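You operate a simulated robot arm through the tools that you are given. There is no shell and no other tool. Be economical: measure what you need, move in short steps, check, and stop when the job is done.

You run a simulated robot arm. Do the job below in one go: nothing can be reset, and whatever is moved stays where it is left.

TASK
Put things in order on the laundry counter. At the end: the clear coffee mill stands where the clear squash bottle stood; the teal beaker from the laundry counter stands where the green scrubber stood; the green scrubber stands on top of the purple book (marked "TIDES"); the white bulb stands where the teal beaker stood; the clear squash bottle stands where the white bulb stood; whatever was shut is shut again. Leave all else as you found it, and nothing knocked over.

Only the result counts: the job must be done as asked and must still hold three seconds after the hand-in. Knocking over, shifting, dropping, spilling or breaking anything else fails it.

THE ROBOT
A 6-joint arm with a two-finger parallel gripper, fixed in place. Base frame: the origin is at the foot of the arm, x ahead of it, y to its left, z up; the work surface is at about z = 0. Units: m, degrees, N and s.
With the tool pointing down near the work surface it reaches from about 0.12 to 0.5 m from the base axis. Its first joint turns from -72.0 to 72.0 degrees. Payload 0.65 kg.
The tool frame sits at the grasp point between the pads (the TCP): z along the fingers, y along the line on which they close. The tips reach 0.025 m beyond it. The gripper opens to 0.076 m. The fingers are 0.018 m wide and 0.01 m thick; the gripper's body (0.036 by 0.078 m) begins 0.045 m behind the TCP.
Orientation is told as [roll, pitch, yaw] about the base's x, y, z axes, in that order, counted from this pose: with the fingers straight down and closing along the base's y, the tool's x points along the base's -x, its y along +y and its z along -z.

THE INTERFACE
- The arm moves only by the tool move_arm. Its argument "plan" is one flat list of numbers, 6 for each row, row after row: the shift along the base's x, y, z in m, then the turn, a rotation vector about the base's x, y, z in degrees. In form: [dx, dy, dz, rx, ry, rz, dx, dy, dz, rx, ry, rz, ...]. A call has 1 to 20 rows; each row is the pose to reach, as a shift and turn from the pose commanded when the call began. "hand" is the opening in per cent of the stroke, from 0 (shut) to 100 (fully open), set as the call begins (left out, the last holds). Rows are played at 5 a second. More than 0.05 m and 8.6 degrees between two rows, or a gripper value outside its range, and nothing of the call is played. Where a pose cannot be reached the arm comes as near as it can. A force on the tool above 40 N (or 10 N above the force at the start of the call, whichever is more), or a blocked arm, ends the call early, and 0.2 s more pass. Each finger travels about 0.108 m/s and halts on what it meets, pressing with about 23 N; the grip force reading is that of the motor and also rises with nothing between the fingers. The clock runs only during rows and for 0.2 s after the last one: add rows that repeat a pose to give the fingers time. The reply holds the time, the measured pose of the TCP, the force on the tool along the base axes, the opening and the grip force, in the units named above and with some noise.
- Cameras (640 x 400 px; columns grow to the right, rows downward): "scene" is fixed at [0.0723, 0.2735, 0.4051]; the picture's right is [-0.68, -0.74, 0.00], its down [-0.46, 0.42, -0.78] and it looks along [0.58, -0.53, -0.62] (base axes); focal length 214 px, centre (320, 200). "wrist" rides on the gripper at [0.058, 0.011, -0.081] in the tool frame; the picture's right is [-0.18, 0.98, 0.00], its down [-0.75, -0.14, -0.64] and it looks along [-0.63, -0.12, 0.77] (tool axes); focal length 243 px, centre (320, 200). There is no depth. A picture from a camera that has moved, and an enlarged one, comes with that camera's place and axes in the base frame and with its lens. The place of the scene camera against the robot may be out by one fixed shift of up to 0.018 m in any direction.
- get_image(camera): a new picture of that camera. It takes no simulated time.
- close_up(camera, box): a new picture of the part [left, top, right, bottom] of that camera's present view, enlarged. It takes no simulated time.
- finish_job(): hands the job in; it is judged then, once.

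Work in short steps. Places have to be worked out from the pictures, the camera data and where the tool is seen: move nearer, look again, correct. Check each grasp and each placing, and mend what went wrong. You have 120 turns and 76 pictures in all, those below and enlarged ones among them. Open the gripper and draw the arm clear of the work before you hand the job in, unless the task says otherwise; then end with one line.

The tools are called after ">>>" by a JSON object that holds its "method" and its "body". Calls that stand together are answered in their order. move_arm: Moves the arm, as the interface text tells. Its arguments: {"type":"object","properties":{"plan":{"type":"array"},"hand":{"type":"number"}},"required":["plan"]} The other tools are called the same way: get_image (camera) takes a picture; close_up (camera, box) takes an enlarged picture of a part of a camera's view; finish_job () hands the job in.

At the start:

```text
t: 0.0
eef_pos: [0.2948, -0.0114, 0.3276]
tcp_rot: [0.0, 0.1, 0.1]
ft_force: [0.3, 0.2, -0.9]
width: 0.0761
grasp_force: 0.1
```

scene: 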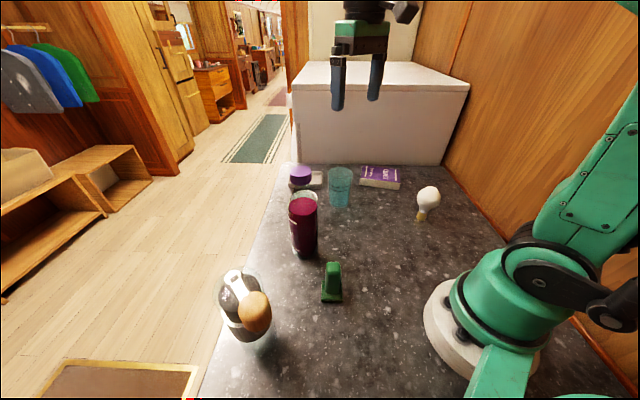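
wrist: 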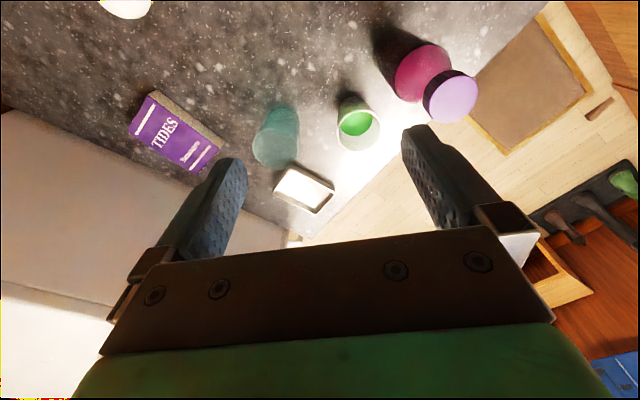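

I'll look closer at the objects in both views before measuring.

>>> {"method": "close_up", "body": {"camera": "scene", "box": [270, 150, 450, 262]}}

>>> {"method": "close_up", "body": {"camera": "scene", "box": [200, 240, 380, 352]}}

>>> {"method": "close_up", "body": {"camera": "wrist", "box": [100, 0, 500, 250]}}

```text
3.56 times, centred on (360, 206) of scene
camera zoom: at [0.0723, 0.2735, 0.4051], right [-0.68, -0.74, 0.0], down [-0.46, 0.42, -0.78], along [0.58, -0.53, -0.62], focal length 763 px, centre (178, 179)
```

zoom: 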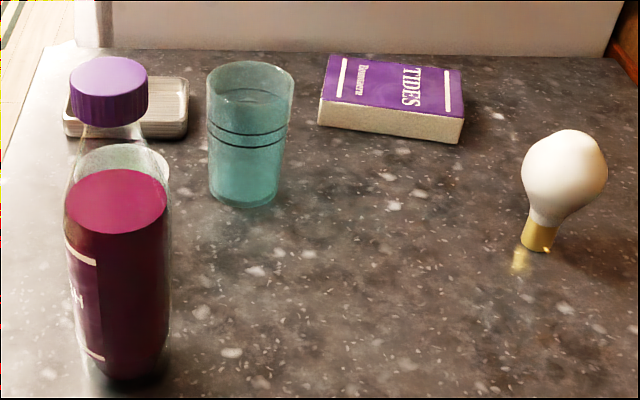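

```text
3.56 times, centred on (290, 296) of scene
camera zoom: at [0.0723, 0.2735, 0.4051], right [-0.68, -0.74, 0.0], down [-0.46, 0.42, -0.78], along [0.58, -0.53, -0.62], focal length 763 px, centre (427, -141)
```

zoom: 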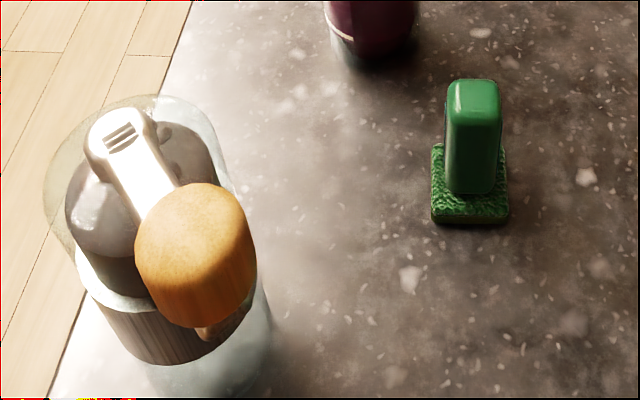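

```text
1.60 times, centred on (300, 125) of wrist
camera zoom: at [0.2379, -0.0004, 0.4077], right [0.18, 0.98, 0.0], down [0.75, -0.14, 0.64], along [0.63, -0.12, -0.77], focal length 388 px, centre (352, 320)
```

zoom: 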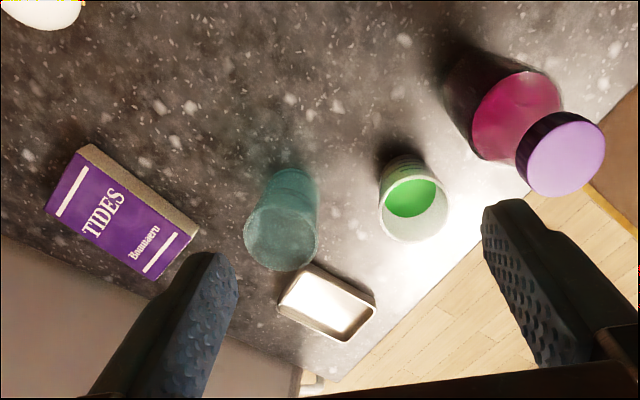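

The chain is clear: scrubber→book, beaker→scrubber spot, bulb→beaker spot, bottle→bulb spot, mill→bottle spot. An extra pale cup with green contents stands behind the bottle and must stay put. I move over the scrubber/mill side, staying high, to measure with the wrist camera.

>>> {"method": "move_arm", "body": {"plan": [-0.035, 0.035, 0, 0, 0, 0, -0.07, 0.07, 0, 0, 0, 0, -0.1, 0.1, 0, 0, 0, 0, -0.125, 0.13, 0, 0, 0, 0, -0.125, 0.13, 0, 0, 0, 0], "hand": 100}}

>>> {"method": "get_image", "body": {"camera": "wrist"}}

>>> {"method": "get_image", "body": {"camera": "scene"}}

```text
t: 1.2
eef_pos: [0.1678, 0.1167, 0.3285]
tcp_rot: [-0.1, 0.0, 0.0]
ft_force: [0.0, -0.1, -0.9]
width: 0.0758
grasp_force: 0.0
```

```text
70 pictures are left
camera wrist: at [0.1099, 0.1286, 0.4083], right [0.18, 0.98, 0.0], down [0.75, -0.14, 0.64], along [0.63, -0.12, -0.77], focal length 243 px, centre (320, 200)
```

wrist: 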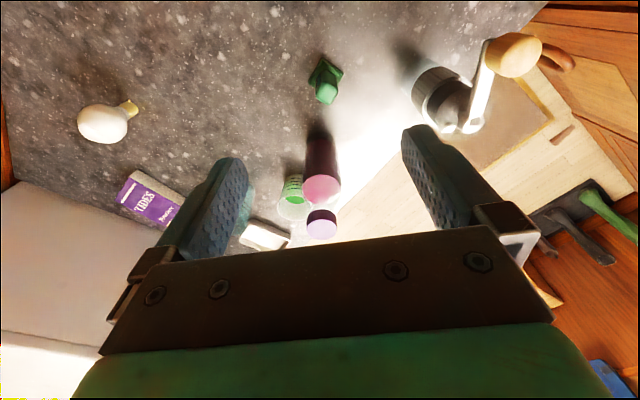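

```text
69 pictures are left
```

scene: 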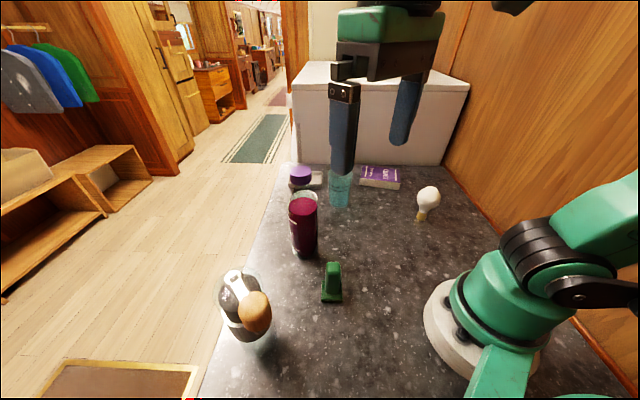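

This view shows everything; I enlarge it to measure.

>>> {"method": "close_up", "body": {"camera": "wrist", "box": [60, 40, 360, 228]}}

>>> {"method": "close_up", "body": {"camera": "wrist", "box": [290, 20, 590, 208]}}

```text
2.13 times, centred on (210, 134) of wrist
camera zoom: at [0.1099, 0.1286, 0.4083], right [0.18, 0.98, 0.0], down [0.75, -0.14, 0.64], along [0.63, -0.12, -0.77], focal length 516 px, centre (554, 340)
```

zoom: 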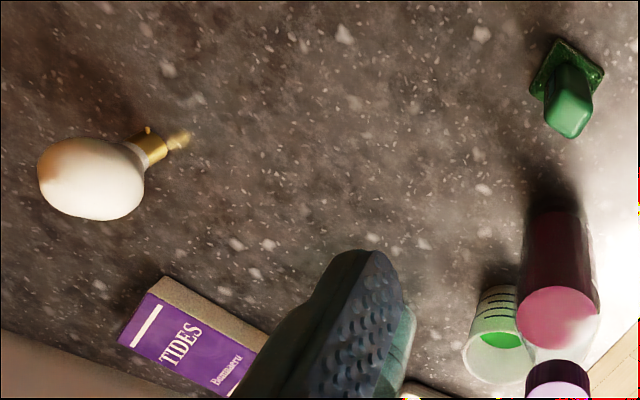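

```text
2.13 times, centred on (440, 114) of wrist
camera zoom: at [0.1099, 0.1286, 0.4083], right [0.18, 0.98, 0.0], down [0.75, -0.14, 0.64], along [0.63, -0.12, -0.77], focal length 516 px, centre (65, 383)
```

zoom: 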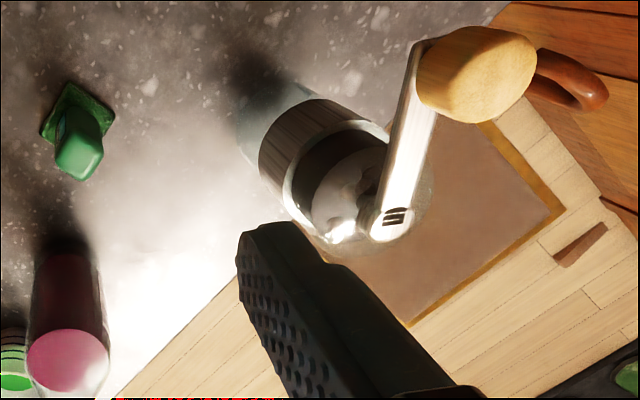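

Estimates (base frame): scrubber (0.206, 0.119) turned 45°, mill (0.228, 0.262), bottle (0.335, 0.085), beaker (0.375, -0.092), book (0.366, -0.278), bulb about (0.195, -0.205). I go above the scrubber with yaw -45° and look.

>>> {"method": "move_arm", "body": {"plan": [0.008, 0, -0.02, 0, 0, -7.5, 0.016, 0, -0.04, 0, 0, -15, 0.024, 0.001, -0.06, 0, 0, -22.5, 0.03, 0.002, -0.08, 0, 0, -30, 0.036, 0.002, -0.1, 0, 0, -37.5, 0.038, 0.002, -0.12, 0, 0, -45, 0.038, 0.002, -0.12, 0, 0, -45]}}

>>> {"method": "get_image", "body": {"camera": "wrist"}}

```text
t: 2.8
eef_pos: [0.2056, 0.1192, 0.2067]
tcp_rot: [0.0, 0.0, -45.1]
ft_force: [0.4, -0.3, -0.7]
width: 0.0759
grasp_force: 0.0
```

```text
66 pictures are left
camera wrist: at [0.1735, 0.1682, 0.2878], right [0.83, 0.56, 0.0], down [0.43, -0.63, 0.64], along [0.36, -0.53, -0.77], focal length 243 px, centre (320, 200)
```

wrist: 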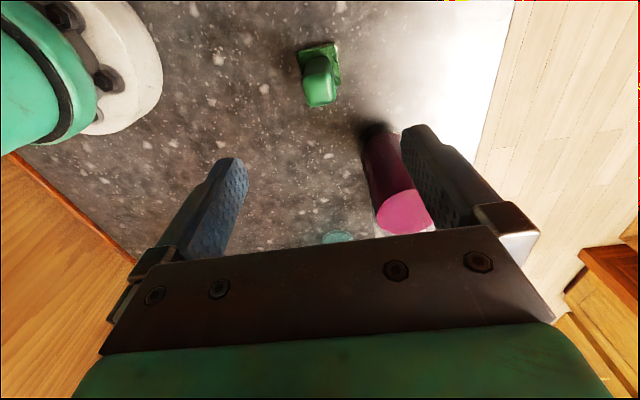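

Scrubber base reads (0.205, 0.122), handle about 0.028 wide and aligned with the fingers. I descend on it to z≈0.06.

>>> {"method": "move_arm", "body": {"plan": [0, 0.002, -0.04, 0, 0, 0, 0, 0.002, -0.08, 0, 0, 0, 0, 0.002, -0.11, 0, 0, 0, 0, 0.002, -0.13, 0, 0, 0, 0, 0.002, -0.147, 0, 0, 0, 0, 0.002, -0.147, 0, 0, 0]}}

>>> {"method": "get_image", "body": {"camera": "wrist"}}

>>> {"method": "close_up", "body": {"camera": "scene", "box": [260, 200, 420, 300]}}

```text
t: 4.2
eef_pos: [0.2092, 0.1229, 0.0601]
tcp_rot: [0.1, 0.0, -45.0]
ft_force: [-0.4, -0.4, -0.2]
width: 0.076
grasp_force: 0.0
```

```text
65 pictures are left
camera wrist: at [0.1767, 0.1712, 0.1401], right [0.82, 0.57, 0.0], down [0.43, -0.63, 0.64], along [0.36, -0.53, -0.77], focal length 243 px, centre (320, 200)
```

wrist: 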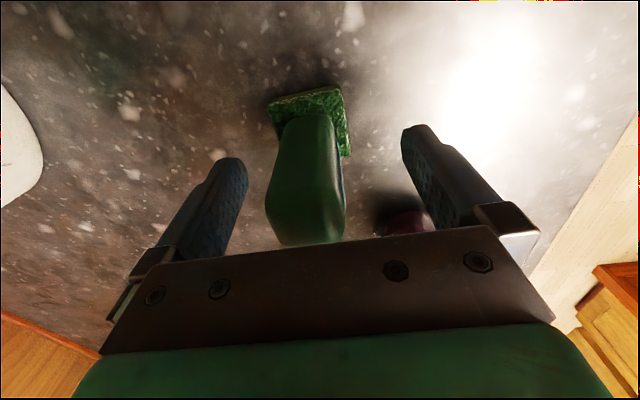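

```text
4.00 times, centred on (340, 250) of scene
camera zoom: at [0.0723, 0.2735, 0.4051], right [-0.68, -0.74, 0.0], down [-0.46, 0.42, -0.78], along [0.58, -0.53, -0.62], focal length 858 px, centre (240, 0)
```

zoom: 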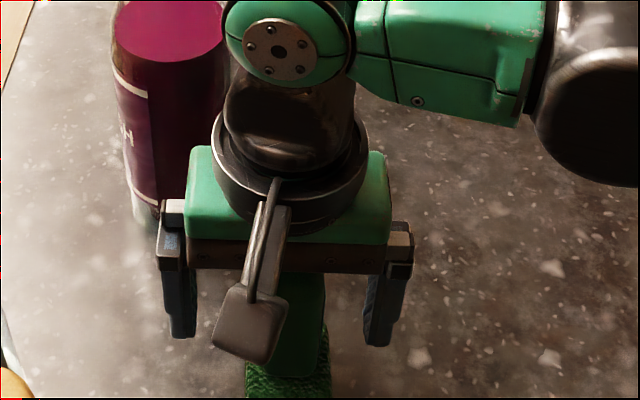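

The handle is between the fingers, slightly nearer one of them; I recentre a few mm and close.

>>> {"method": "move_arm", "body": {"plan": [-0.003, -0.003, 0, 0, 0, 0, -0.003, -0.003, 0, 0, 0, 0]}}

>>> {"method": "move_arm", "body": {"plan": [0, 0, 0, 0, 0, 0, 0, 0, 0, 0, 0, 0, 0, 0, 0, 0, 0, 0, 0, 0, 0, 0, 0, 0], "hand": 0}}

>>> {"method": "get_image", "body": {"camera": "wrist"}}

```text
t: 4.8
eef_pos: [0.2054, 0.1187, 0.0608]
tcp_rot: [0.0, 0.1, -45.1]
ft_force: [0.0, 0.1, 0.9]
width: 0.076
grasp_force: 0.0
```

```text
t: 5.8
eef_pos: [0.2043, 0.1195, 0.0618]
tcp_rot: [0.0, 0.1, -45.0]
ft_force: [0.6, -0.2, 1.7]
width: 0.0259
grasp_force: 22.7
```

```text
63 pictures are left
camera wrist: at [0.1729, 0.1685, 0.1407], right [0.82, 0.57, 0.0], down [0.43, -0.63, 0.64], along [0.36, -0.53, -0.77], focal length 243 px, centre (320, 200)
```

wrist: 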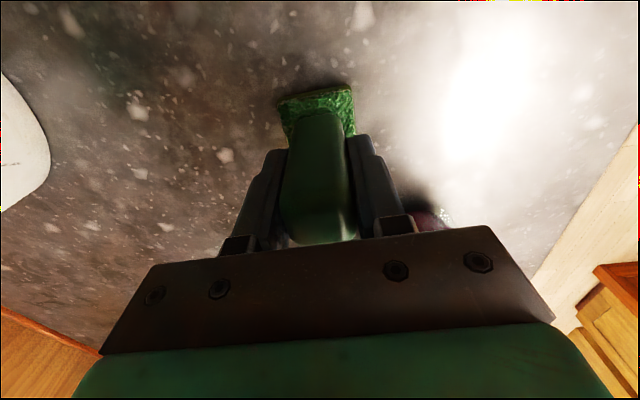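

Gripped (0.026 wide). I lift straight up and carry it high to above the book.

>>> {"method": "move_arm", "body": {"plan": [0, 0, 0.04, 0, 0, 0, 0, 0, 0.08, 0, 0, 0, 0, 0, 0.12, 0, 0, 0, 0, 0, 0.16, 0, 0, 0, 0.005, -0.04, 0.18, 0, 0, 0, 0.015, -0.08, 0.18, 0, 0, 0, 0.025, -0.12, 0.18, 0, 0, 0, 0.03, -0.16, 0.18, 0, 0, 0, 0.035, -0.2, 0.18, 0, 0, 0, 0.055, -0.235, 0.18, 0, 0, 0, 0.075, -0.27, 0.18, 0, 0, 0, 0.1, -0.305, 0.18, 0, 0, 0, 0.125, -0.34, 0.18, 0, 0, 0, 0.145, -0.37, 0.17, 0, 0, 0, 0.16, -0.397, 0.15, 0, 0, 0, 0.16, -0.397, 0.15, 0, 0, 0]}}

>>> {"method": "get_image", "body": {"camera": "wrist"}}

>>> {"method": "get_image", "body": {"camera": "scene"}}

```text
t: 9.2
eef_pos: [0.3668, -0.2781, 0.2101]
tcp_rot: [0.0, 0.0, -45.0]
ft_force: [-0.2, -0.3, -1.3]
width: 0.0257
grasp_force: 22.5
```

```text
62 pictures are left
camera wrist: at [0.335, -0.2294, 0.2909], right [0.82, 0.57, 0.0], down [0.43, -0.63, 0.64], along [0.36, -0.53, -0.77], focal length 243 px, centre (320, 200)
```

wrist: 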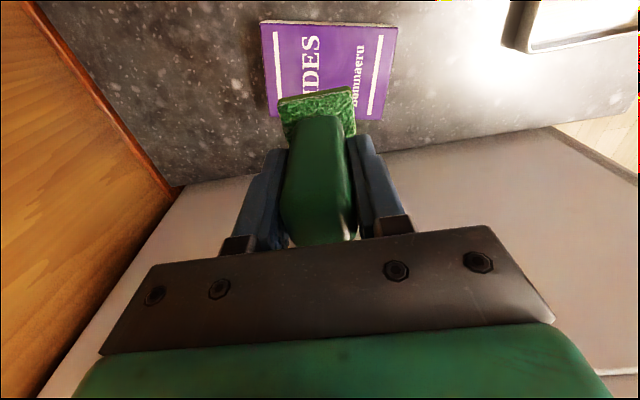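

```text
61 pictures are left
```

scene: 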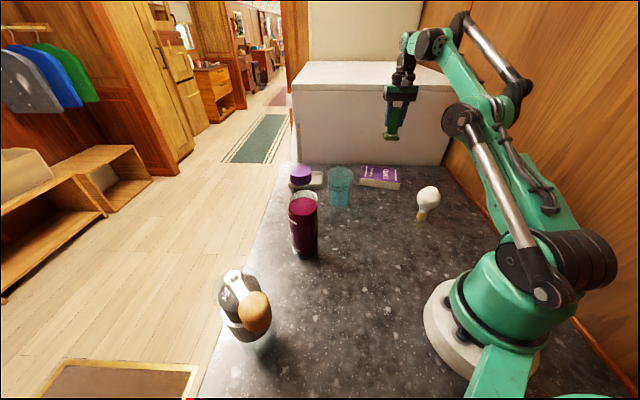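

The book's top centre reads about (0.371, -0.271), well under the scrubber. I shift 6 mm and descend close to it, then look from the side.

>>> {"method": "move_arm", "body": {"plan": [0.006, 0, -0.03, 0, 0, 0, 0.006, 0, -0.06, 0, 0, 0, 0.006, 0, -0.09, 0, 0, 0, 0.006, 0, -0.11, 0, 0, 0, 0.006, 0, -0.11, 0, 0, 0]}}

>>> {"method": "close_up", "body": {"camera": "scene", "box": [330, 120, 450, 195]}}

```text
t: 10.4
eef_pos: [0.3712, -0.2776, 0.1012]
tcp_rot: [0.0, 0.0, -45.0]
ft_force: [0.5, 0.6, -0.9]
width: 0.0259
grasp_force: 22.9
```

```text
5.33 times, centred on (390, 158) of scene
camera zoom: at [0.0723, 0.2735, 0.4051], right [-0.68, -0.74, 0.0], down [-0.46, 0.42, -0.78], along [0.58, -0.53, -0.62], focal length 1144 px, centre (-53, 427)
```

zoom: 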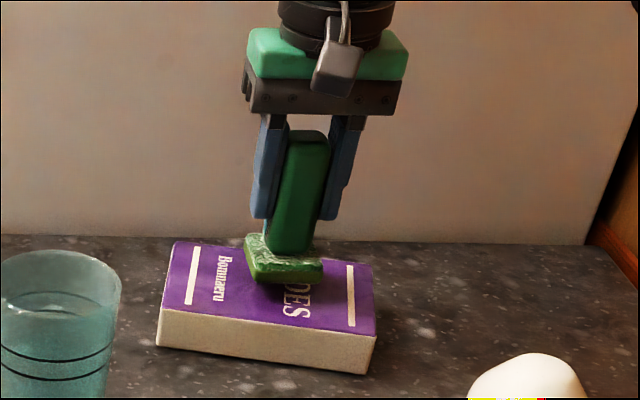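

It hangs over the middle of the book. I lower gently and watch the force.

>>> {"method": "move_arm", "body": {"plan": [0, 0, -0.004, 0, 0, 0, 0, 0, -0.008, 0, 0, 0, 0, 0, -0.011, 0, 0, 0, 0, 0, -0.011, 0, 0, 0]}}

>>> {"method": "close_up", "body": {"camera": "scene", "box": [330, 120, 450, 195]}}

```text
t: 11.4
eef_pos: [0.3707, -0.2768, 0.0897]
tcp_rot: [0.0, -0.1, -45.0]
ft_force: [-0.1, -0.5, 16.1]
width: 0.0259
grasp_force: 23.0
```

```text
5.33 times, centred on (390, 158) of scene
camera zoom: at [0.0723, 0.2735, 0.4051], right [-0.68, -0.74, 0.0], down [-0.46, 0.42, -0.78], along [0.58, -0.53, -0.62], focal length 1144 px, centre (-53, 427)
```

zoom: 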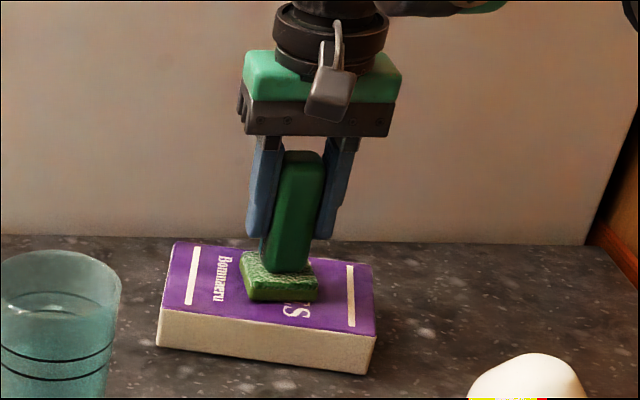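

Contact made (16 N) and it sits flat on the book. I release and rise straight up.

>>> {"method": "move_arm", "body": {"plan": [0, 0, 0.001, 0, 0, 0, 0, 0, 0.001, 0, 0, 0, 0, 0, 0.001, 0, 0, 0], "hand": 80}}

>>> {"method": "move_arm", "body": {"plan": [0, 0, 0.03, 0, 0, 0, 0, 0, 0.07, 0, 0, 0, 0, 0, 0.12, 0, 0, 0, -0.03, 0.03, 0.16, 0, 0, 0, -0.03, 0.03, 0.16, 0, 0, 0], "hand": 100}}

>>> {"method": "get_image", "body": {"camera": "scene"}}

>>> {"method": "get_image", "body": {"camera": "wrist"}}

```text
t: 12.2
eef_pos: [0.3709, -0.2772, 0.0917]
tcp_rot: [0.0, 0.0, -45.0]
ft_force: [0.3, 0.1, 0.0]
width: 0.0608
grasp_force: 0.0
```

```text
refused: row 4 steps farther than a row can; nothing moved
```

```text
58 pictures are left
```

scene: 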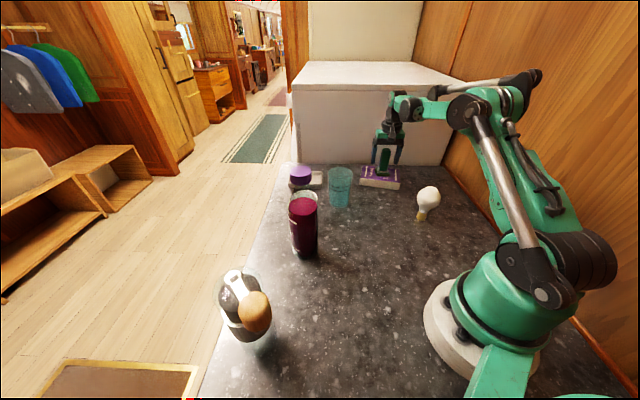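

```text
57 pictures are left
camera wrist: at [0.3388, -0.2285, 0.1714], right [0.82, 0.57, 0.0], down [0.43, -0.63, 0.64], along [0.36, -0.53, -0.77], focal length 243 px, centre (320, 200)
```

wrist: 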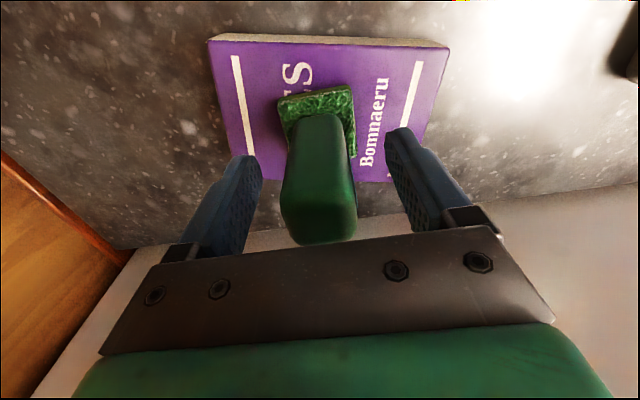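

Scrubber stands free on the book. I rise, then go over to the beaker, turning the tool to yaw about -10°.

>>> {"method": "move_arm", "body": {"plan": [0, 0, 0.03, 0, 0, 0, 0, 0, 0.07, 0, 0, 0, 0, 0, 0.11, 0, 0, 0, 0, 0, 0.15, 0, 0, 0, -0.01, 0.04, 0.16, 0, 0, 7, -0.02, 0.08, 0.16, 0, 0, 14, -0.03, 0.12, 0.16, 0, 0, 21, -0.035, 0.15, 0.16, 0, 0, 28, -0.04, 0.185, 0.16, 0, 0, 35, -0.04, 0.185, 0.16, 0, 0, 35], "hand": 100}}

>>> {"method": "get_image", "body": {"camera": "wrist"}}

```text
t: 14.4
eef_pos: [0.331, -0.0908, 0.2516]
tcp_rot: [0.0, 0.1, -9.9]
ft_force: [-0.7, 0.3, 1.1]
width: 0.076
grasp_force: 0.0
out of reach, approached as far as the arm can: row 4
```

```text
56 pictures are left
camera wrist: at [0.2767, -0.0698, 0.3319], right [0.35, 0.94, 0.0], down [0.72, -0.27, 0.64], along [0.6, -0.22, -0.77], focal length 243 px, centre (320, 200)
```

wrist: 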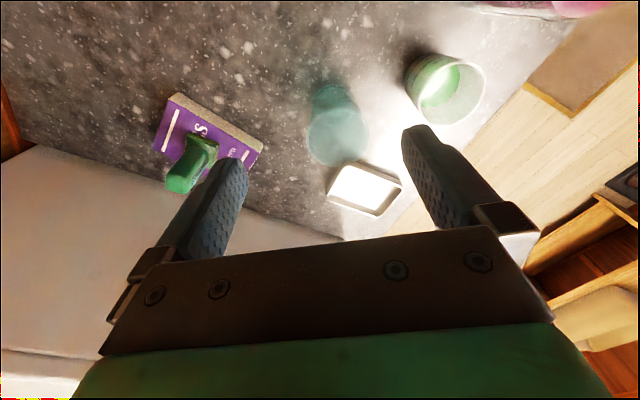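

>>> {"method": "close_up", "body": {"camera": "wrist", "box": [240, 40, 500, 202]}}

```text
2.46 times, centred on (370, 121) of wrist
camera zoom: at [0.2767, -0.0698, 0.3319], right [0.35, 0.94, 0.0], down [0.72, -0.27, 0.64], along [0.6, -0.22, -0.77], focal length 597 px, centre (197, 394)
```

zoom: 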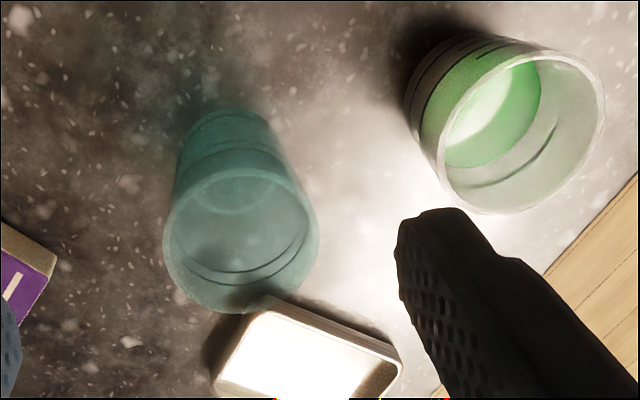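

Beaker base reads (0.384, -0.090), height about 0.10, rim about 0.064 wide. I move above it and come down to just over the rim.

>>> {"method": "move_arm", "body": {"plan": [0.02, 0.0, -0.03, 0, 0, 0, 0.04, 0, -0.06, 0, 0, 0, 0.053, 0.001, -0.1, 0, 0, 0, 0.053, 0.001, -0.1, 0, 0, 0]}}

>>> {"method": "get_image", "body": {"camera": "wrist"}}

>>> {"method": "close_up", "body": {"camera": "scene", "box": [270, 110, 430, 220]}}

```text
t: 15.4
eef_pos: [0.3894, -0.0901, 0.1516]
tcp_rot: [0.0, 0.0, -10.0]
ft_force: [0.1, 0.2, -0.3]
width: 0.0758
grasp_force: 0.0
```

```text
54 pictures are left
camera wrist: at [0.3342, -0.0699, 0.2311], right [0.35, 0.94, 0.0], down [0.72, -0.27, 0.64], along [0.6, -0.23, -0.77], focal length 243 px, centre (320, 200)
```

wrist: 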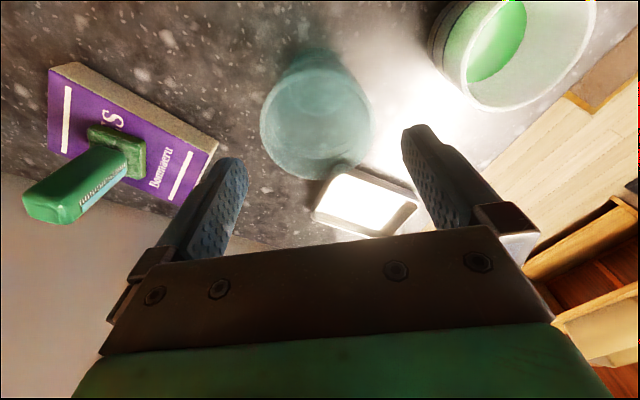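

```text
3.64 times, centred on (350, 165) of scene
camera zoom: at [0.0723, 0.2735, 0.4051], right [-0.68, -0.74, 0.0], down [-0.46, 0.42, -0.78], along [0.58, -0.53, -0.62], focal length 780 px, centre (211, 327)
```

zoom: 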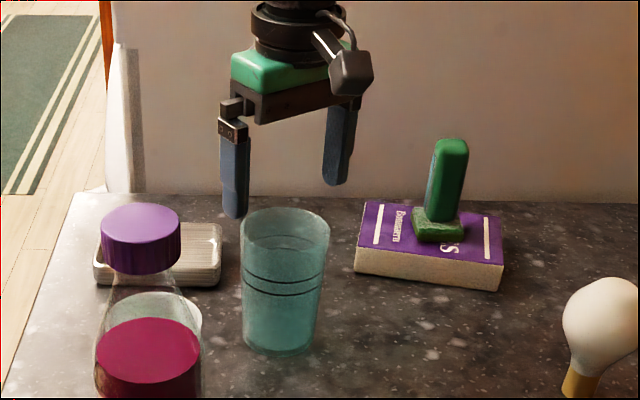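

Rim centre reads (0.382, -0.091). I correct 6 mm in x and go down around it to z≈0.072.

>>> {"method": "move_arm", "body": {"plan": [-0.006, 0, -0.02, 0, 0, 0, -0.006, 0, -0.04, 0, 0, 0, -0.006, 0, -0.06, 0, 0, 0, -0.006, 0, -0.08, 0, 0, 0, -0.006, 0, -0.08, 0, 0, 0]}}

>>> {"method": "get_image", "body": {"camera": "wrist"}}

```text
t: 16.6
eef_pos: [0.3779, -0.0913, 0.0713]
tcp_rot: [0.1, 0.0, -10.0]
ft_force: [0.4, -0.1, -0.4]
width: 0.0761
grasp_force: 0.0
```

```text
52 pictures are left
camera wrist: at [0.3243, -0.0714, 0.1526], right [0.35, 0.94, 0.0], down [0.72, -0.27, 0.64], along [0.6, -0.23, -0.77], focal length 243 px, centre (320, 200)
```

wrist: 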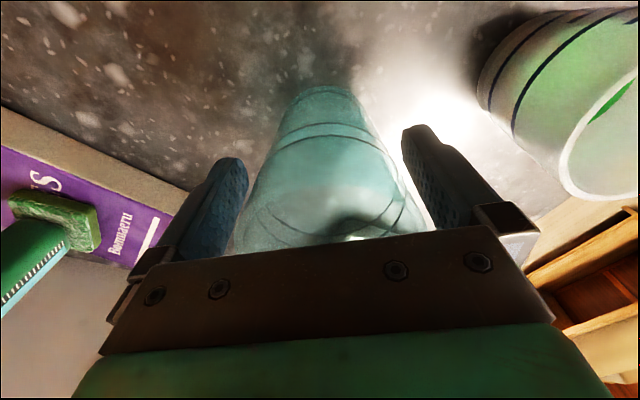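

Beaker is between the fingers. I close on it.

>>> {"method": "move_arm", "body": {"plan": [0.002, 0, 0, 0, 0, 0, 0.002, 0, 0, 0, 0, 0, 0.002, 0, 0, 0, 0, 0, 0.002, 0, 0, 0, 0, 0], "hand": 0}}

>>> {"method": "get_image", "body": {"camera": "wrist"}}

```text
t: 17.6
eef_pos: [0.3798, -0.0915, 0.0721]
tcp_rot: [0.0, -0.1, -9.9]
ft_force: [-2.2, 0.6, 5.4]
width: 0.0619
grasp_force: 23.4
```

```text
51 pictures are left
camera wrist: at [0.3262, -0.0715, 0.1524], right [0.35, 0.94, 0.0], down [0.72, -0.27, 0.64], along [0.6, -0.23, -0.77], focal length 243 px, centre (320, 200)
```

wrist: 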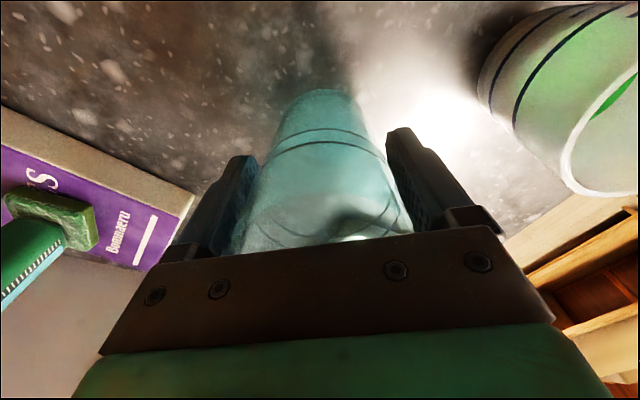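

Held at 0.062. I lift, draw back toward the base, then swing over to the scrubber's old spot (0.205, 0.121).

>>> {"method": "move_arm", "body": {"plan": [0, 0, 0.04, 0, 0, 0, 0, 0, 0.08, 0, 0, 0, 0, 0, 0.12, 0, 0, 0, 0, 0, 0.15, 0, 0, 0, -0.045, 0, 0.15, 0, 0, 0, -0.09, 0, 0.15, 0, 0, 0, -0.135, 0.005, 0.15, 0, 0, 0, -0.17, 0.03, 0.15, 0, 0, 0, -0.175, 0.075, 0.15, 0, 0, 0, -0.175, 0.12, 0.15, 0, 0, 0, -0.175, 0.165, 0.15, 0, 0, 0, -0.175, 0.211, 0.15, 0, 0, 0, -0.175, 0.211, 0.11, 0, 0, 0, -0.175, 0.211, 0.07, 0, 0, 0, -0.175, 0.211, 0.04, 0, 0, 0, -0.175, 0.211, 0.04, 0, 0, 0]}}

>>> {"method": "get_image", "body": {"camera": "wrist"}}

>>> {"method": "get_image", "body": {"camera": "scene"}}

```text
t: 21.0
eef_pos: [0.2036, 0.1213, 0.1112]
tcp_rot: [0.0, -0.1, -9.9]
ft_force: [0.7, -0.2, -0.9]
width: 0.0608
grasp_force: 22.9
```

```text
50 pictures are left
camera wrist: at [0.1488, 0.1429, 0.191], right [0.35, 0.94, 0.0], down [0.72, -0.27, 0.64], along [0.6, -0.23, -0.77], focal length 243 px, centre (320, 200)
```

wrist: 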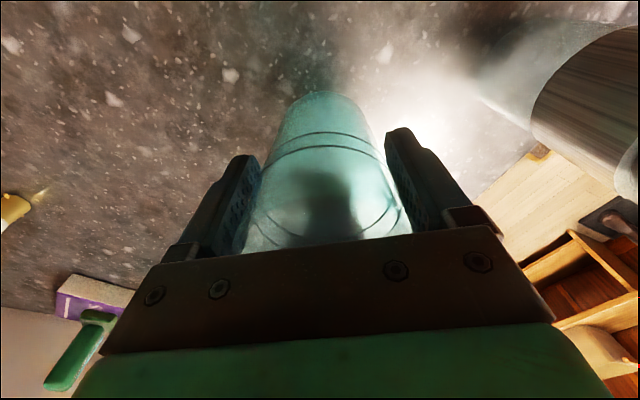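

```text
49 pictures are left
```

scene: 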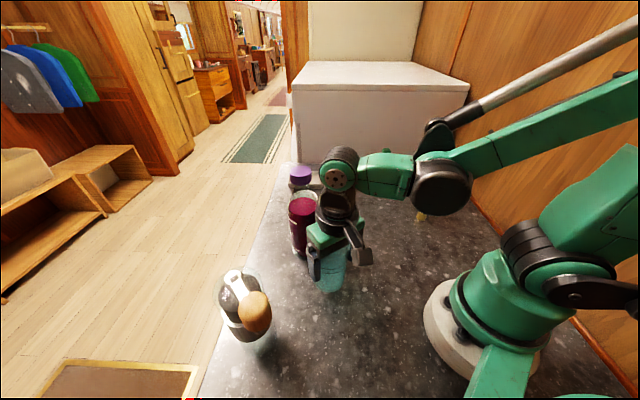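

Beaker is level above the spot. I lower it the last 4 cm.

>>> {"method": "move_arm", "body": {"plan": [0, 0, -0.015, 0, 0, 0, 0, 0, -0.03, 0, 0, 0, 0, 0, -0.036, 0, 0, 0, 0, 0, -0.039, 0, 0, 0, 0, 0, -0.039, 0, 0, 0]}}

```text
t: 22.2
eef_pos: [0.2033, 0.1203, 0.0705]
tcp_rot: [0.0, 0.0, -10.1]
ft_force: [-3.4, -0.2, 7.7]
width: 0.0597
grasp_force: 22.6
```

Contact felt (8 N). I release and rise.

>>> {"method": "move_arm", "body": {"plan": [0, 0, 0, 0, 0, 0, 0, 0, 0, 0, 0, 0], "hand": 100}}

>>> {"method": "move_arm", "body": {"plan": [0, 0, 0.03, 0, 0, 0, 0, 0, 0.07, 0, 0, 0, 0, 0, 0.11, 0, 0, 0, 0, 0, 0.15, 0, 0, 0, 0, -0.045, 0.16, 0, 0, 0, 0, -0.09, 0.16, 0, 0, 0, -0.01, -0.135, 0.16, 0, 0, 0, -0.01, -0.18, 0.16, 0, 0, 0, -0.02, -0.22, 0.16, 0, 0, -8, -0.03, -0.25, 0.16, 0, 0, -15, -0.03, -0.25, 0.16, 0, 0, -15]}}

>>> {"method": "get_image", "body": {"camera": "wrist"}}

>>> {"method": "get_image", "body": {"camera": "scene"}}

```text
t: 22.8
eef_pos: [0.2034, 0.1199, 0.0719]
tcp_rot: [0.0, 0.0, -10.0]
ft_force: [-0.2, 0.1, 0.0]
width: 0.0759
grasp_force: 0.1
```

```text
t: 25.2
eef_pos: [0.1776, -0.1298, 0.2306]
tcp_rot: [0.0, 0.0, -24.8]
ft_force: [-0.6, -0.6, 0.4]
width: 0.076
grasp_force: 0.1
```

```text
48 pictures are left
camera wrist: at [0.1304, -0.095, 0.3117], right [0.58, 0.81, 0.0], down [0.62, -0.45, 0.64], along [0.52, -0.37, -0.77], focal length 243 px, centre (320, 200)
```

wrist: 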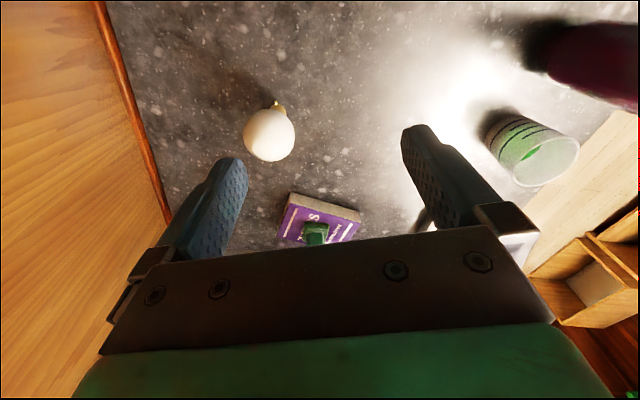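

```text
47 pictures are left
```

scene: 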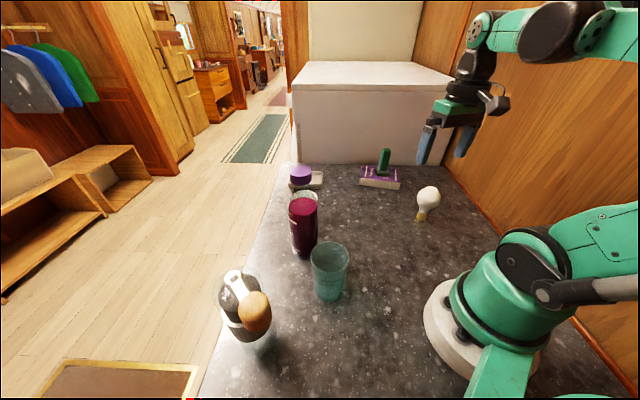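

Beaker stands at the scrubber's spot. The bulb stands upright at about (0.183, -0.196), globe ~0.05 wide around z≈0.09. I move above it and look.

>>> {"method": "move_arm", "body": {"plan": [0.003, -0.033, 0, 0, 0, 0, 0.006, -0.067, 0, 0, 0, 0, 0.006, -0.067, -0.03, 0, 0, 0, 0.006, -0.067, -0.05, 0, 0, 0, 0.006, -0.067, -0.05, 0, 0, 0]}}

>>> {"method": "get_image", "body": {"camera": "wrist"}}

>>> {"method": "close_up", "body": {"camera": "scene", "box": [360, 130, 520, 240]}}

```text
t: 26.4
eef_pos: [0.1813, -0.1962, 0.1796]
tcp_rot: [0.0, -0.1, -25.1]
ft_force: [0.8, -0.2, 0.6]
width: 0.076
grasp_force: 0.0
```

```text
46 pictures are left
camera wrist: at [0.1343, -0.1616, 0.2606], right [0.58, 0.81, 0.0], down [0.62, -0.45, 0.64], along [0.52, -0.37, -0.77], focal length 243 px, centre (320, 200)
```

wrist: 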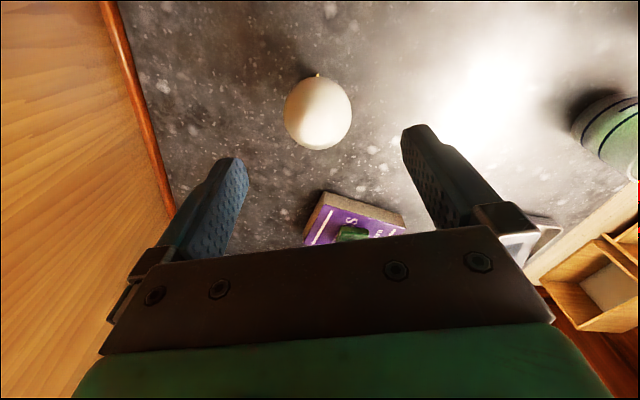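

```text
3.64 times, centred on (440, 185) of scene
camera zoom: at [0.0723, 0.2735, 0.4051], right [-0.68, -0.74, 0.0], down [-0.46, 0.42, -0.78], along [0.58, -0.53, -0.62], focal length 780 px, centre (-116, 254)
```

zoom: 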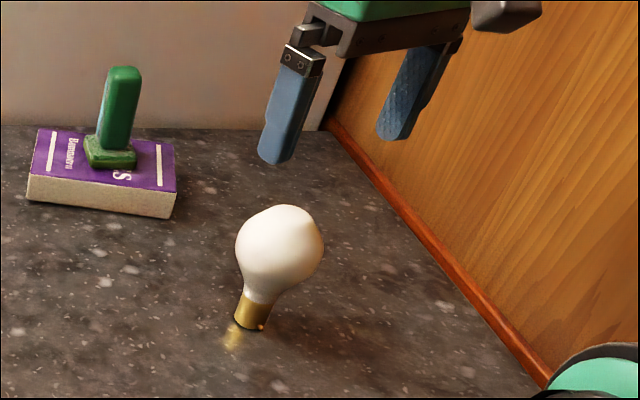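

Bulb axis at (0.183, -0.197), globe centre z≈0.09. I descend straight so the pads straddle the globe.

>>> {"method": "move_arm", "body": {"plan": [0.001, -0.001, -0.03, 0, 0, 0, 0.001, -0.001, -0.06, 0, 0, 0, 0.001, -0.001, -0.08, 0, 0, 0, 0.001, -0.001, -0.093, 0, 0, 0, 0.001, -0.001, -0.093, 0, 0, 0]}}

>>> {"method": "get_image", "body": {"camera": "wrist"}}

>>> {"method": "close_up", "body": {"camera": "scene", "box": [360, 130, 520, 240]}}

```text
t: 27.6
eef_pos: [0.1804, -0.1959, 0.0868]
tcp_rot: [0.0, 0.0, -25.0]
ft_force: [0.4, -0.3, -0.4]
width: 0.076
grasp_force: 0.1
```

```text
44 pictures are left
camera wrist: at [0.1341, -0.163, 0.1677], right [0.58, 0.81, 0.0], down [0.62, -0.45, 0.64], along [0.52, -0.37, -0.77], focal length 243 px, centre (320, 200)
```

wrist: 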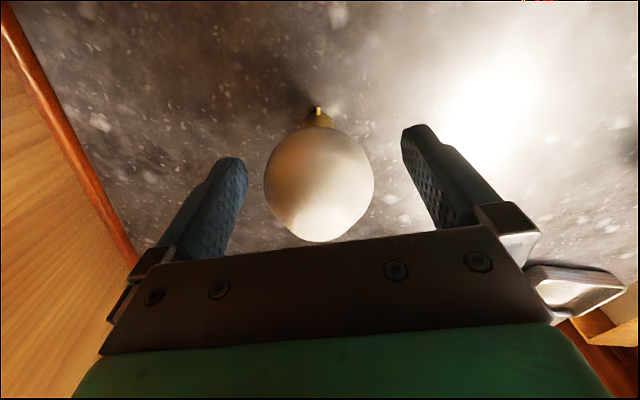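

```text
3.64 times, centred on (440, 185) of scene
camera zoom: at [0.0723, 0.2735, 0.4051], right [-0.68, -0.74, 0.0], down [-0.46, 0.42, -0.78], along [0.58, -0.53, -0.62], focal length 780 px, centre (-116, 254)
```

zoom: 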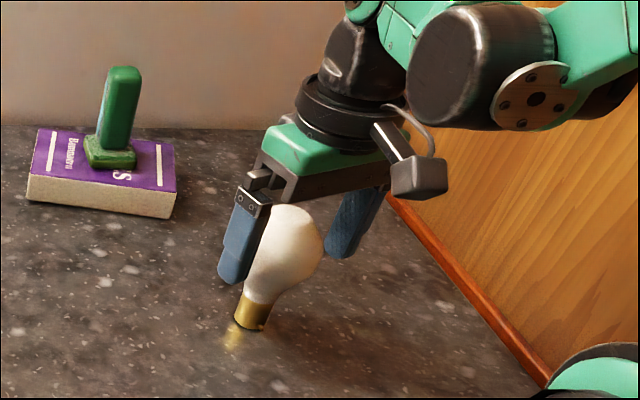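

The globe is exactly centred at the TCP. I close on it.

>>> {"method": "move_arm", "body": {"plan": [0, 0, 0, 0, 0, 0, 0, 0, 0, 0, 0, 0, 0, 0, 0, 0, 0, 0, 0, 0, 0, 0, 0, 0], "hand": 0}}

>>> {"method": "move_arm", "body": {"plan": [0, 0, 0.02, 0, 0, 0, 0, 0, 0.04, 0, 0, 0, 0, 0, 0.04, 0, 0, 0]}}

>>> {"method": "get_image", "body": {"camera": "wrist"}}

>>> {"method": "close_up", "body": {"camera": "scene", "box": [360, 130, 520, 240]}}

```text
t: 28.6
eef_pos: [0.1809, -0.1971, 0.0877]
tcp_rot: [0.1, 0.0, -25.0]
ft_force: [0.0, 0.4, -0.2]
width: 0.0517
grasp_force: 15.5
```

```text
t: 29.4
eef_pos: [0.1807, -0.1977, 0.1302]
tcp_rot: [0.0, 0.0, -25.0]
ft_force: [0.0, -0.9, 0.0]
width: 0.0515
grasp_force: 15.0
```

```text
42 pictures are left
camera wrist: at [0.133, -0.1628, 0.2096], right [0.58, 0.81, 0.0], down [0.62, -0.45, 0.64], along [0.52, -0.37, -0.77], focal length 243 px, centre (320, 200)
```

wrist: 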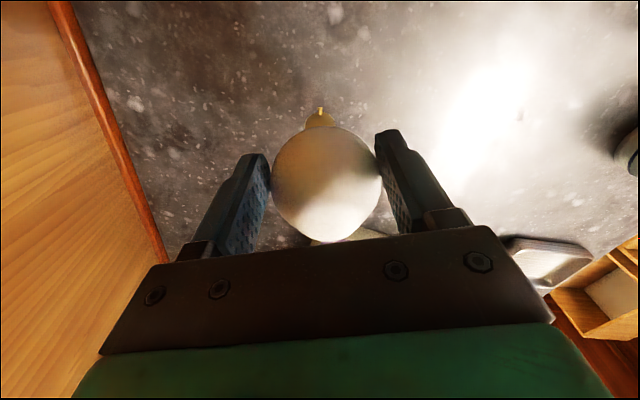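

```text
3.64 times, centred on (440, 185) of scene
camera zoom: at [0.0723, 0.2735, 0.4051], right [-0.68, -0.74, 0.0], down [-0.46, 0.42, -0.78], along [0.58, -0.53, -0.62], focal length 780 px, centre (-116, 254)
```

zoom: 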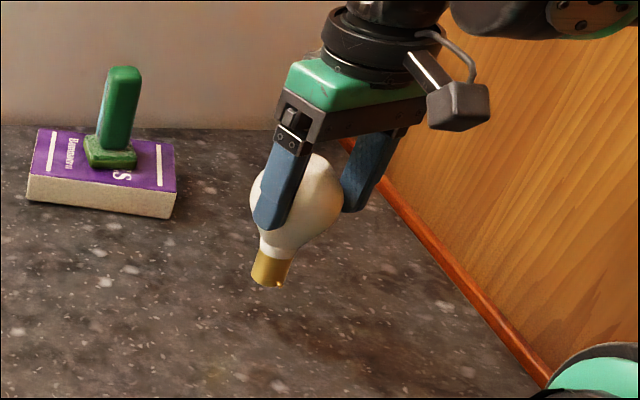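

Bulb lifted upright. I carry it to the beaker's old spot (0.382, -0.091).

>>> {"method": "move_arm", "body": {"plan": [0, 0, 0.03, 0, 0, 0, 0.01, 0.005, 0.06, 0, 0, 0, 0.04, 0.021, 0.07, 0, 0, 0, 0.07, 0.037, 0.07, 0, 0, 0, 0.1, 0.053, 0.07, 0, 0, 0, 0.13, 0.07, 0.07, 0, 0, 0, 0.16, 0.085, 0.07, 0, 0, 0, 0.185, 0.1, 0.07, 0, 0, 0, 0.201, 0.107, 0.06, 0, 0, 0, 0.201, 0.107, 0.03, 0, 0, 0, 0.201, 0.107, 0, 0, 0, 0, 0.201, 0.107, -0.02, 0, 0, 0, 0.201, 0.107, -0.02, 0, 0, 0]}}

>>> {"method": "get_image", "body": {"camera": "wrist"}}

>>> {"method": "close_up", "body": {"camera": "scene", "box": [270, 110, 430, 220]}}

```text
t: 32.2
eef_pos: [0.3791, -0.0895, 0.1047]
tcp_rot: [0.1, 0.1, -25.0]
ft_force: [-0.8, 0.3, -0.9]
width: 0.0514
grasp_force: 14.8
```

```text
40 pictures are left
camera wrist: at [0.3327, -0.056, 0.1857], right [0.58, 0.81, 0.0], down [0.62, -0.45, 0.64], along [0.52, -0.37, -0.77], focal length 243 px, centre (320, 200)
```

wrist: 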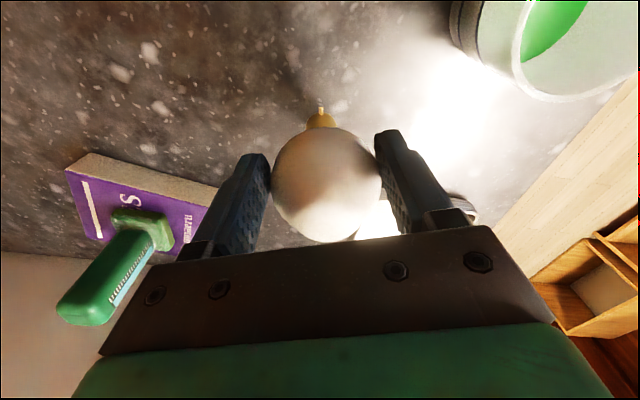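

```text
3.64 times, centred on (350, 165) of scene
camera zoom: at [0.0723, 0.2735, 0.4051], right [-0.68, -0.74, 0.0], down [-0.46, 0.42, -0.78], along [0.58, -0.53, -0.62], focal length 780 px, centre (211, 327)
```

zoom: 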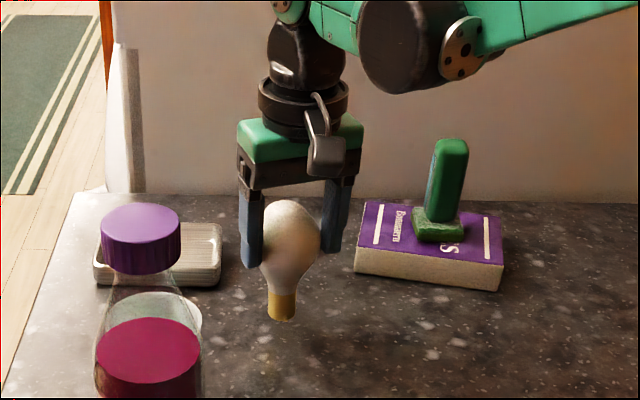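

Upright over the spot. I lower it in small steps to the grasp height.

>>> {"method": "move_arm", "body": {"plan": [0.001, 0, -0.006, 0, 0, 0, 0.001, 0, -0.012, 0, 0, 0, 0.001, 0, -0.0155, 0, 0, 0, 0.001, 0, -0.0175, 0, 0, 0, 0.001, 0, -0.0175, 0, 0, 0]}}

>>> {"method": "close_up", "body": {"camera": "scene", "box": [270, 110, 430, 220]}}

```text
t: 33.4
eef_pos: [0.3821, -0.0919, 0.09]
tcp_rot: [0.0, 0.0, -25.0]
ft_force: [0.2, 0.0, 0.0]
width: 0.0517
grasp_force: 15.6
```

```text
3.64 times, centred on (350, 165) of scene
camera zoom: at [0.0723, 0.2735, 0.4051], right [-0.68, -0.74, 0.0], down [-0.46, 0.42, -0.78], along [0.58, -0.53, -0.62], focal length 780 px, centre (211, 327)
```

zoom: 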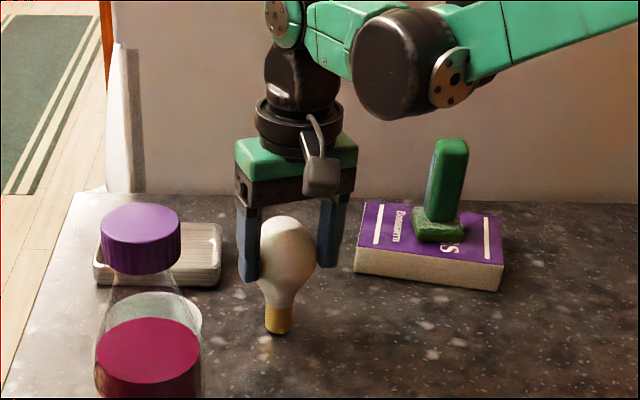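

No contact yet; a couple of mm more in 1 mm steps.

>>> {"method": "move_arm", "body": {"plan": [0, 0, -0.001, 0, 0, 0, 0, 0, -0.002, 0, 0, 0, 0, 0, -0.002, 0, 0, 0]}}

```text
t: 34.2
eef_pos: [0.3841, -0.0908, 0.0888]
tcp_rot: [0.0, 0.0, -25.0]
ft_force: [-0.2, 0.7, 0.2]
width: 0.0516
grasp_force: 15.1
```

>>> {"method": "move_arm", "body": {"plan": [0, 0, -0.001, 0, 0, 0, 0, 0, -0.002, 0, 0, 0, 0, 0, -0.002, 0, 0, 0]}}

```text
t: 35.0
eef_pos: [0.3841, -0.0918, 0.0876]
tcp_rot: [0.0, -0.1, -25.0]
ft_force: [0.2, -2.4, 8.5]
width: 0.0515
grasp_force: 15.0
```

Contact (8.5 N). I ease 1 mm and open gently.

>>> {"method": "move_arm", "body": {"plan": [0, 0, 0.001, 0, 0, 0, 0, 0, 0.001, 0, 0, 0]}}

>>> {"method": "move_arm", "body": {"plan": [0, 0, 0, 0, 0, 0, 0, 0, 0, 0, 0, 0, 0, 0, 0, 0, 0, 0], "hand": 100}}

>>> {"method": "close_up", "body": {"camera": "scene", "box": [270, 110, 430, 220]}}

```text
t: 35.6
eef_pos: [0.3836, -0.091, 0.0871]
tcp_rot: [0.0, 0.0, -24.9]
ft_force: [-0.6, -0.2, -0.6]
width: 0.0513
grasp_force: 14.9
```

```text
t: 36.4
eef_pos: [0.3845, -0.0907, 0.0869]
tcp_rot: [0.1, 0.0, -25.0]
ft_force: [-0.2, 0.4, 0.7]
width: 0.0764
grasp_force: 0.0
```

```text
3.64 times, centred on (350, 165) of scene
camera zoom: at [0.0723, 0.2735, 0.4051], right [-0.68, -0.74, 0.0], down [-0.46, 0.42, -0.78], along [0.58, -0.53, -0.62], focal length 780 px, centre (211, 327)
```

zoom: 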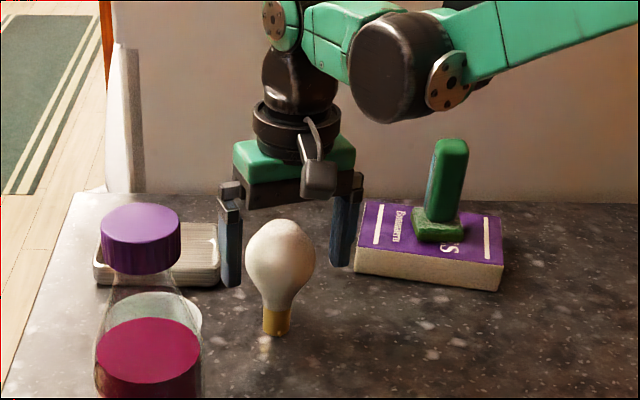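

The bulb stands on its own. I rise and go to look at the bottle from above-behind.

>>> {"method": "move_arm", "body": {"plan": [0, 0, 0.04, 0, 0, 0, 0, 0, 0.08, 0, 0, 0, 0, 0, 0.12, 0, 0, 0, -0.01, 0, 0.16, 0, 0, 0, -0.03, 0.01, 0.2, 0, 0, 0, -0.06, 0.04, 0.21, 0, 0, 7, -0.09, 0.07, 0.22, 0, 0, 14, -0.1, 0.11, 0.22, 0, 0, 21, -0.11, 0.15, 0.22, 0, 0, 28, -0.12, 0.176, 0.22, 0, 0, 35, -0.12, 0.176, 0.22, 0, 0, 35]}}

>>> {"method": "get_image", "body": {"camera": "wrist"}}

>>> {"method": "close_up", "body": {"camera": "scene", "box": [250, 150, 370, 265]}}

```text
t: 38.8
eef_pos: [0.2641, 0.0836, 0.3073]
tcp_rot: [-0.1, 0.0, 10.1]
ft_force: [0.7, -0.7, 0.2]
width: 0.0762
grasp_force: 0.1
```

```text
36 pictures are left
camera wrist: at [0.2052, 0.0842, 0.3883], right [0.01, 1.0, 0.0], down [0.77, -0.01, 0.64], along [0.64, -0.01, -0.77], focal length 243 px, centre (320, 200)
```

wrist: 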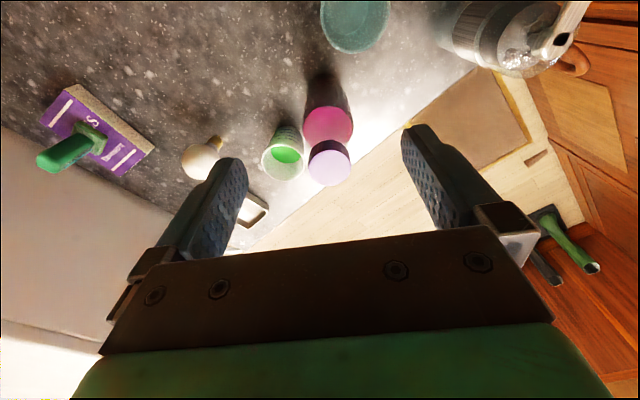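

```text
3.48 times, centred on (310, 208) of scene
camera zoom: at [0.0723, 0.2735, 0.4051], right [-0.68, -0.74, 0.0], down [-0.46, 0.42, -0.78], along [0.58, -0.53, -0.62], focal length 746 px, centre (355, 174)
```

zoom: 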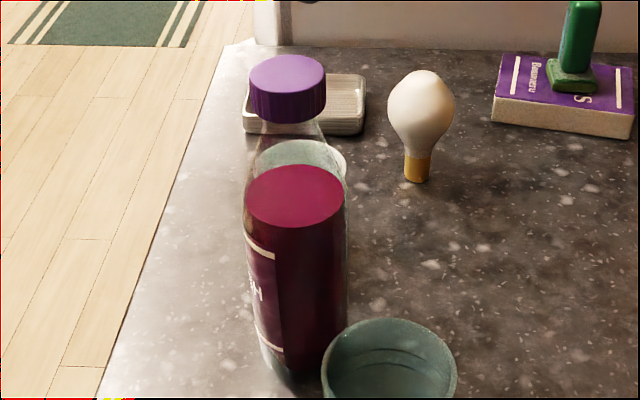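

Bottle seems near (0.313, 0.091), cap top z≈0.214, cap ~0.036 wide. I plan to hold it by the cap/neck from above; first I move above the cap and measure.

>>> {"method": "move_arm", "body": {"plan": [0.025, 0.004, -0.015, 0, 0, 0, 0.049, 0.007, -0.03, 0, 0, 0, 0.049, 0.007, -0.03, 0, 0, 0]}}

>>> {"method": "get_image", "body": {"camera": "wrist"}}

>>> {"method": "close_up", "body": {"camera": "scene", "box": [240, 70, 400, 270]}}

```text
t: 39.6
eef_pos: [0.3128, 0.0902, 0.2777]
tcp_rot: [0.0, 0.0, 9.9]
ft_force: [0.6, -1.0, -0.8]
width: 0.0761
grasp_force: 0.0
```

```text
34 pictures are left
camera wrist: at [0.2538, 0.0905, 0.3581], right [0.01, 1.0, 0.0], down [0.77, -0.01, 0.64], along [0.64, -0.01, -0.77], focal length 243 px, centre (320, 200)
```

wrist: 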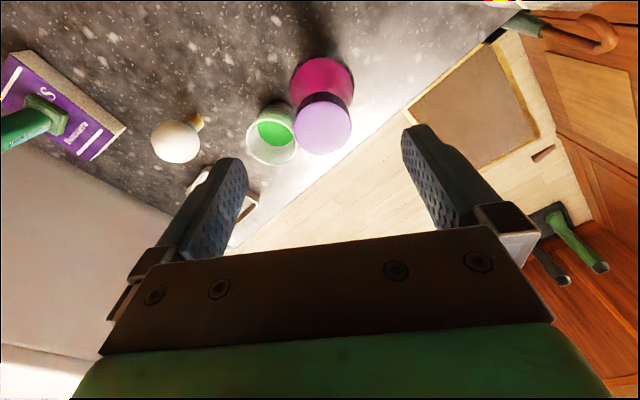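

```text
2.00 times, centred on (320, 170) of scene
camera zoom: at [0.0723, 0.2735, 0.4051], right [-0.68, -0.74, 0.0], down [-0.46, 0.42, -0.78], along [0.58, -0.53, -0.62], focal length 429 px, centre (320, 260)
```

zoom: 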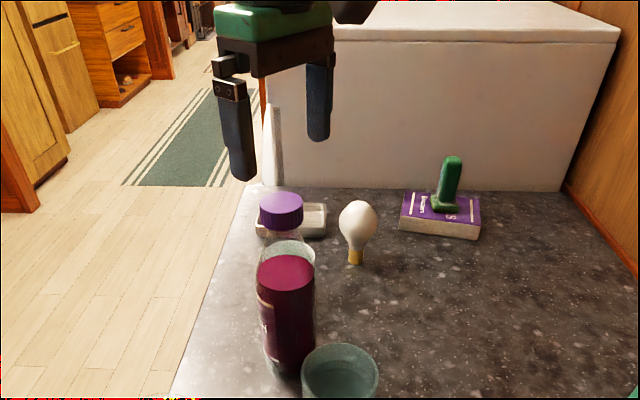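

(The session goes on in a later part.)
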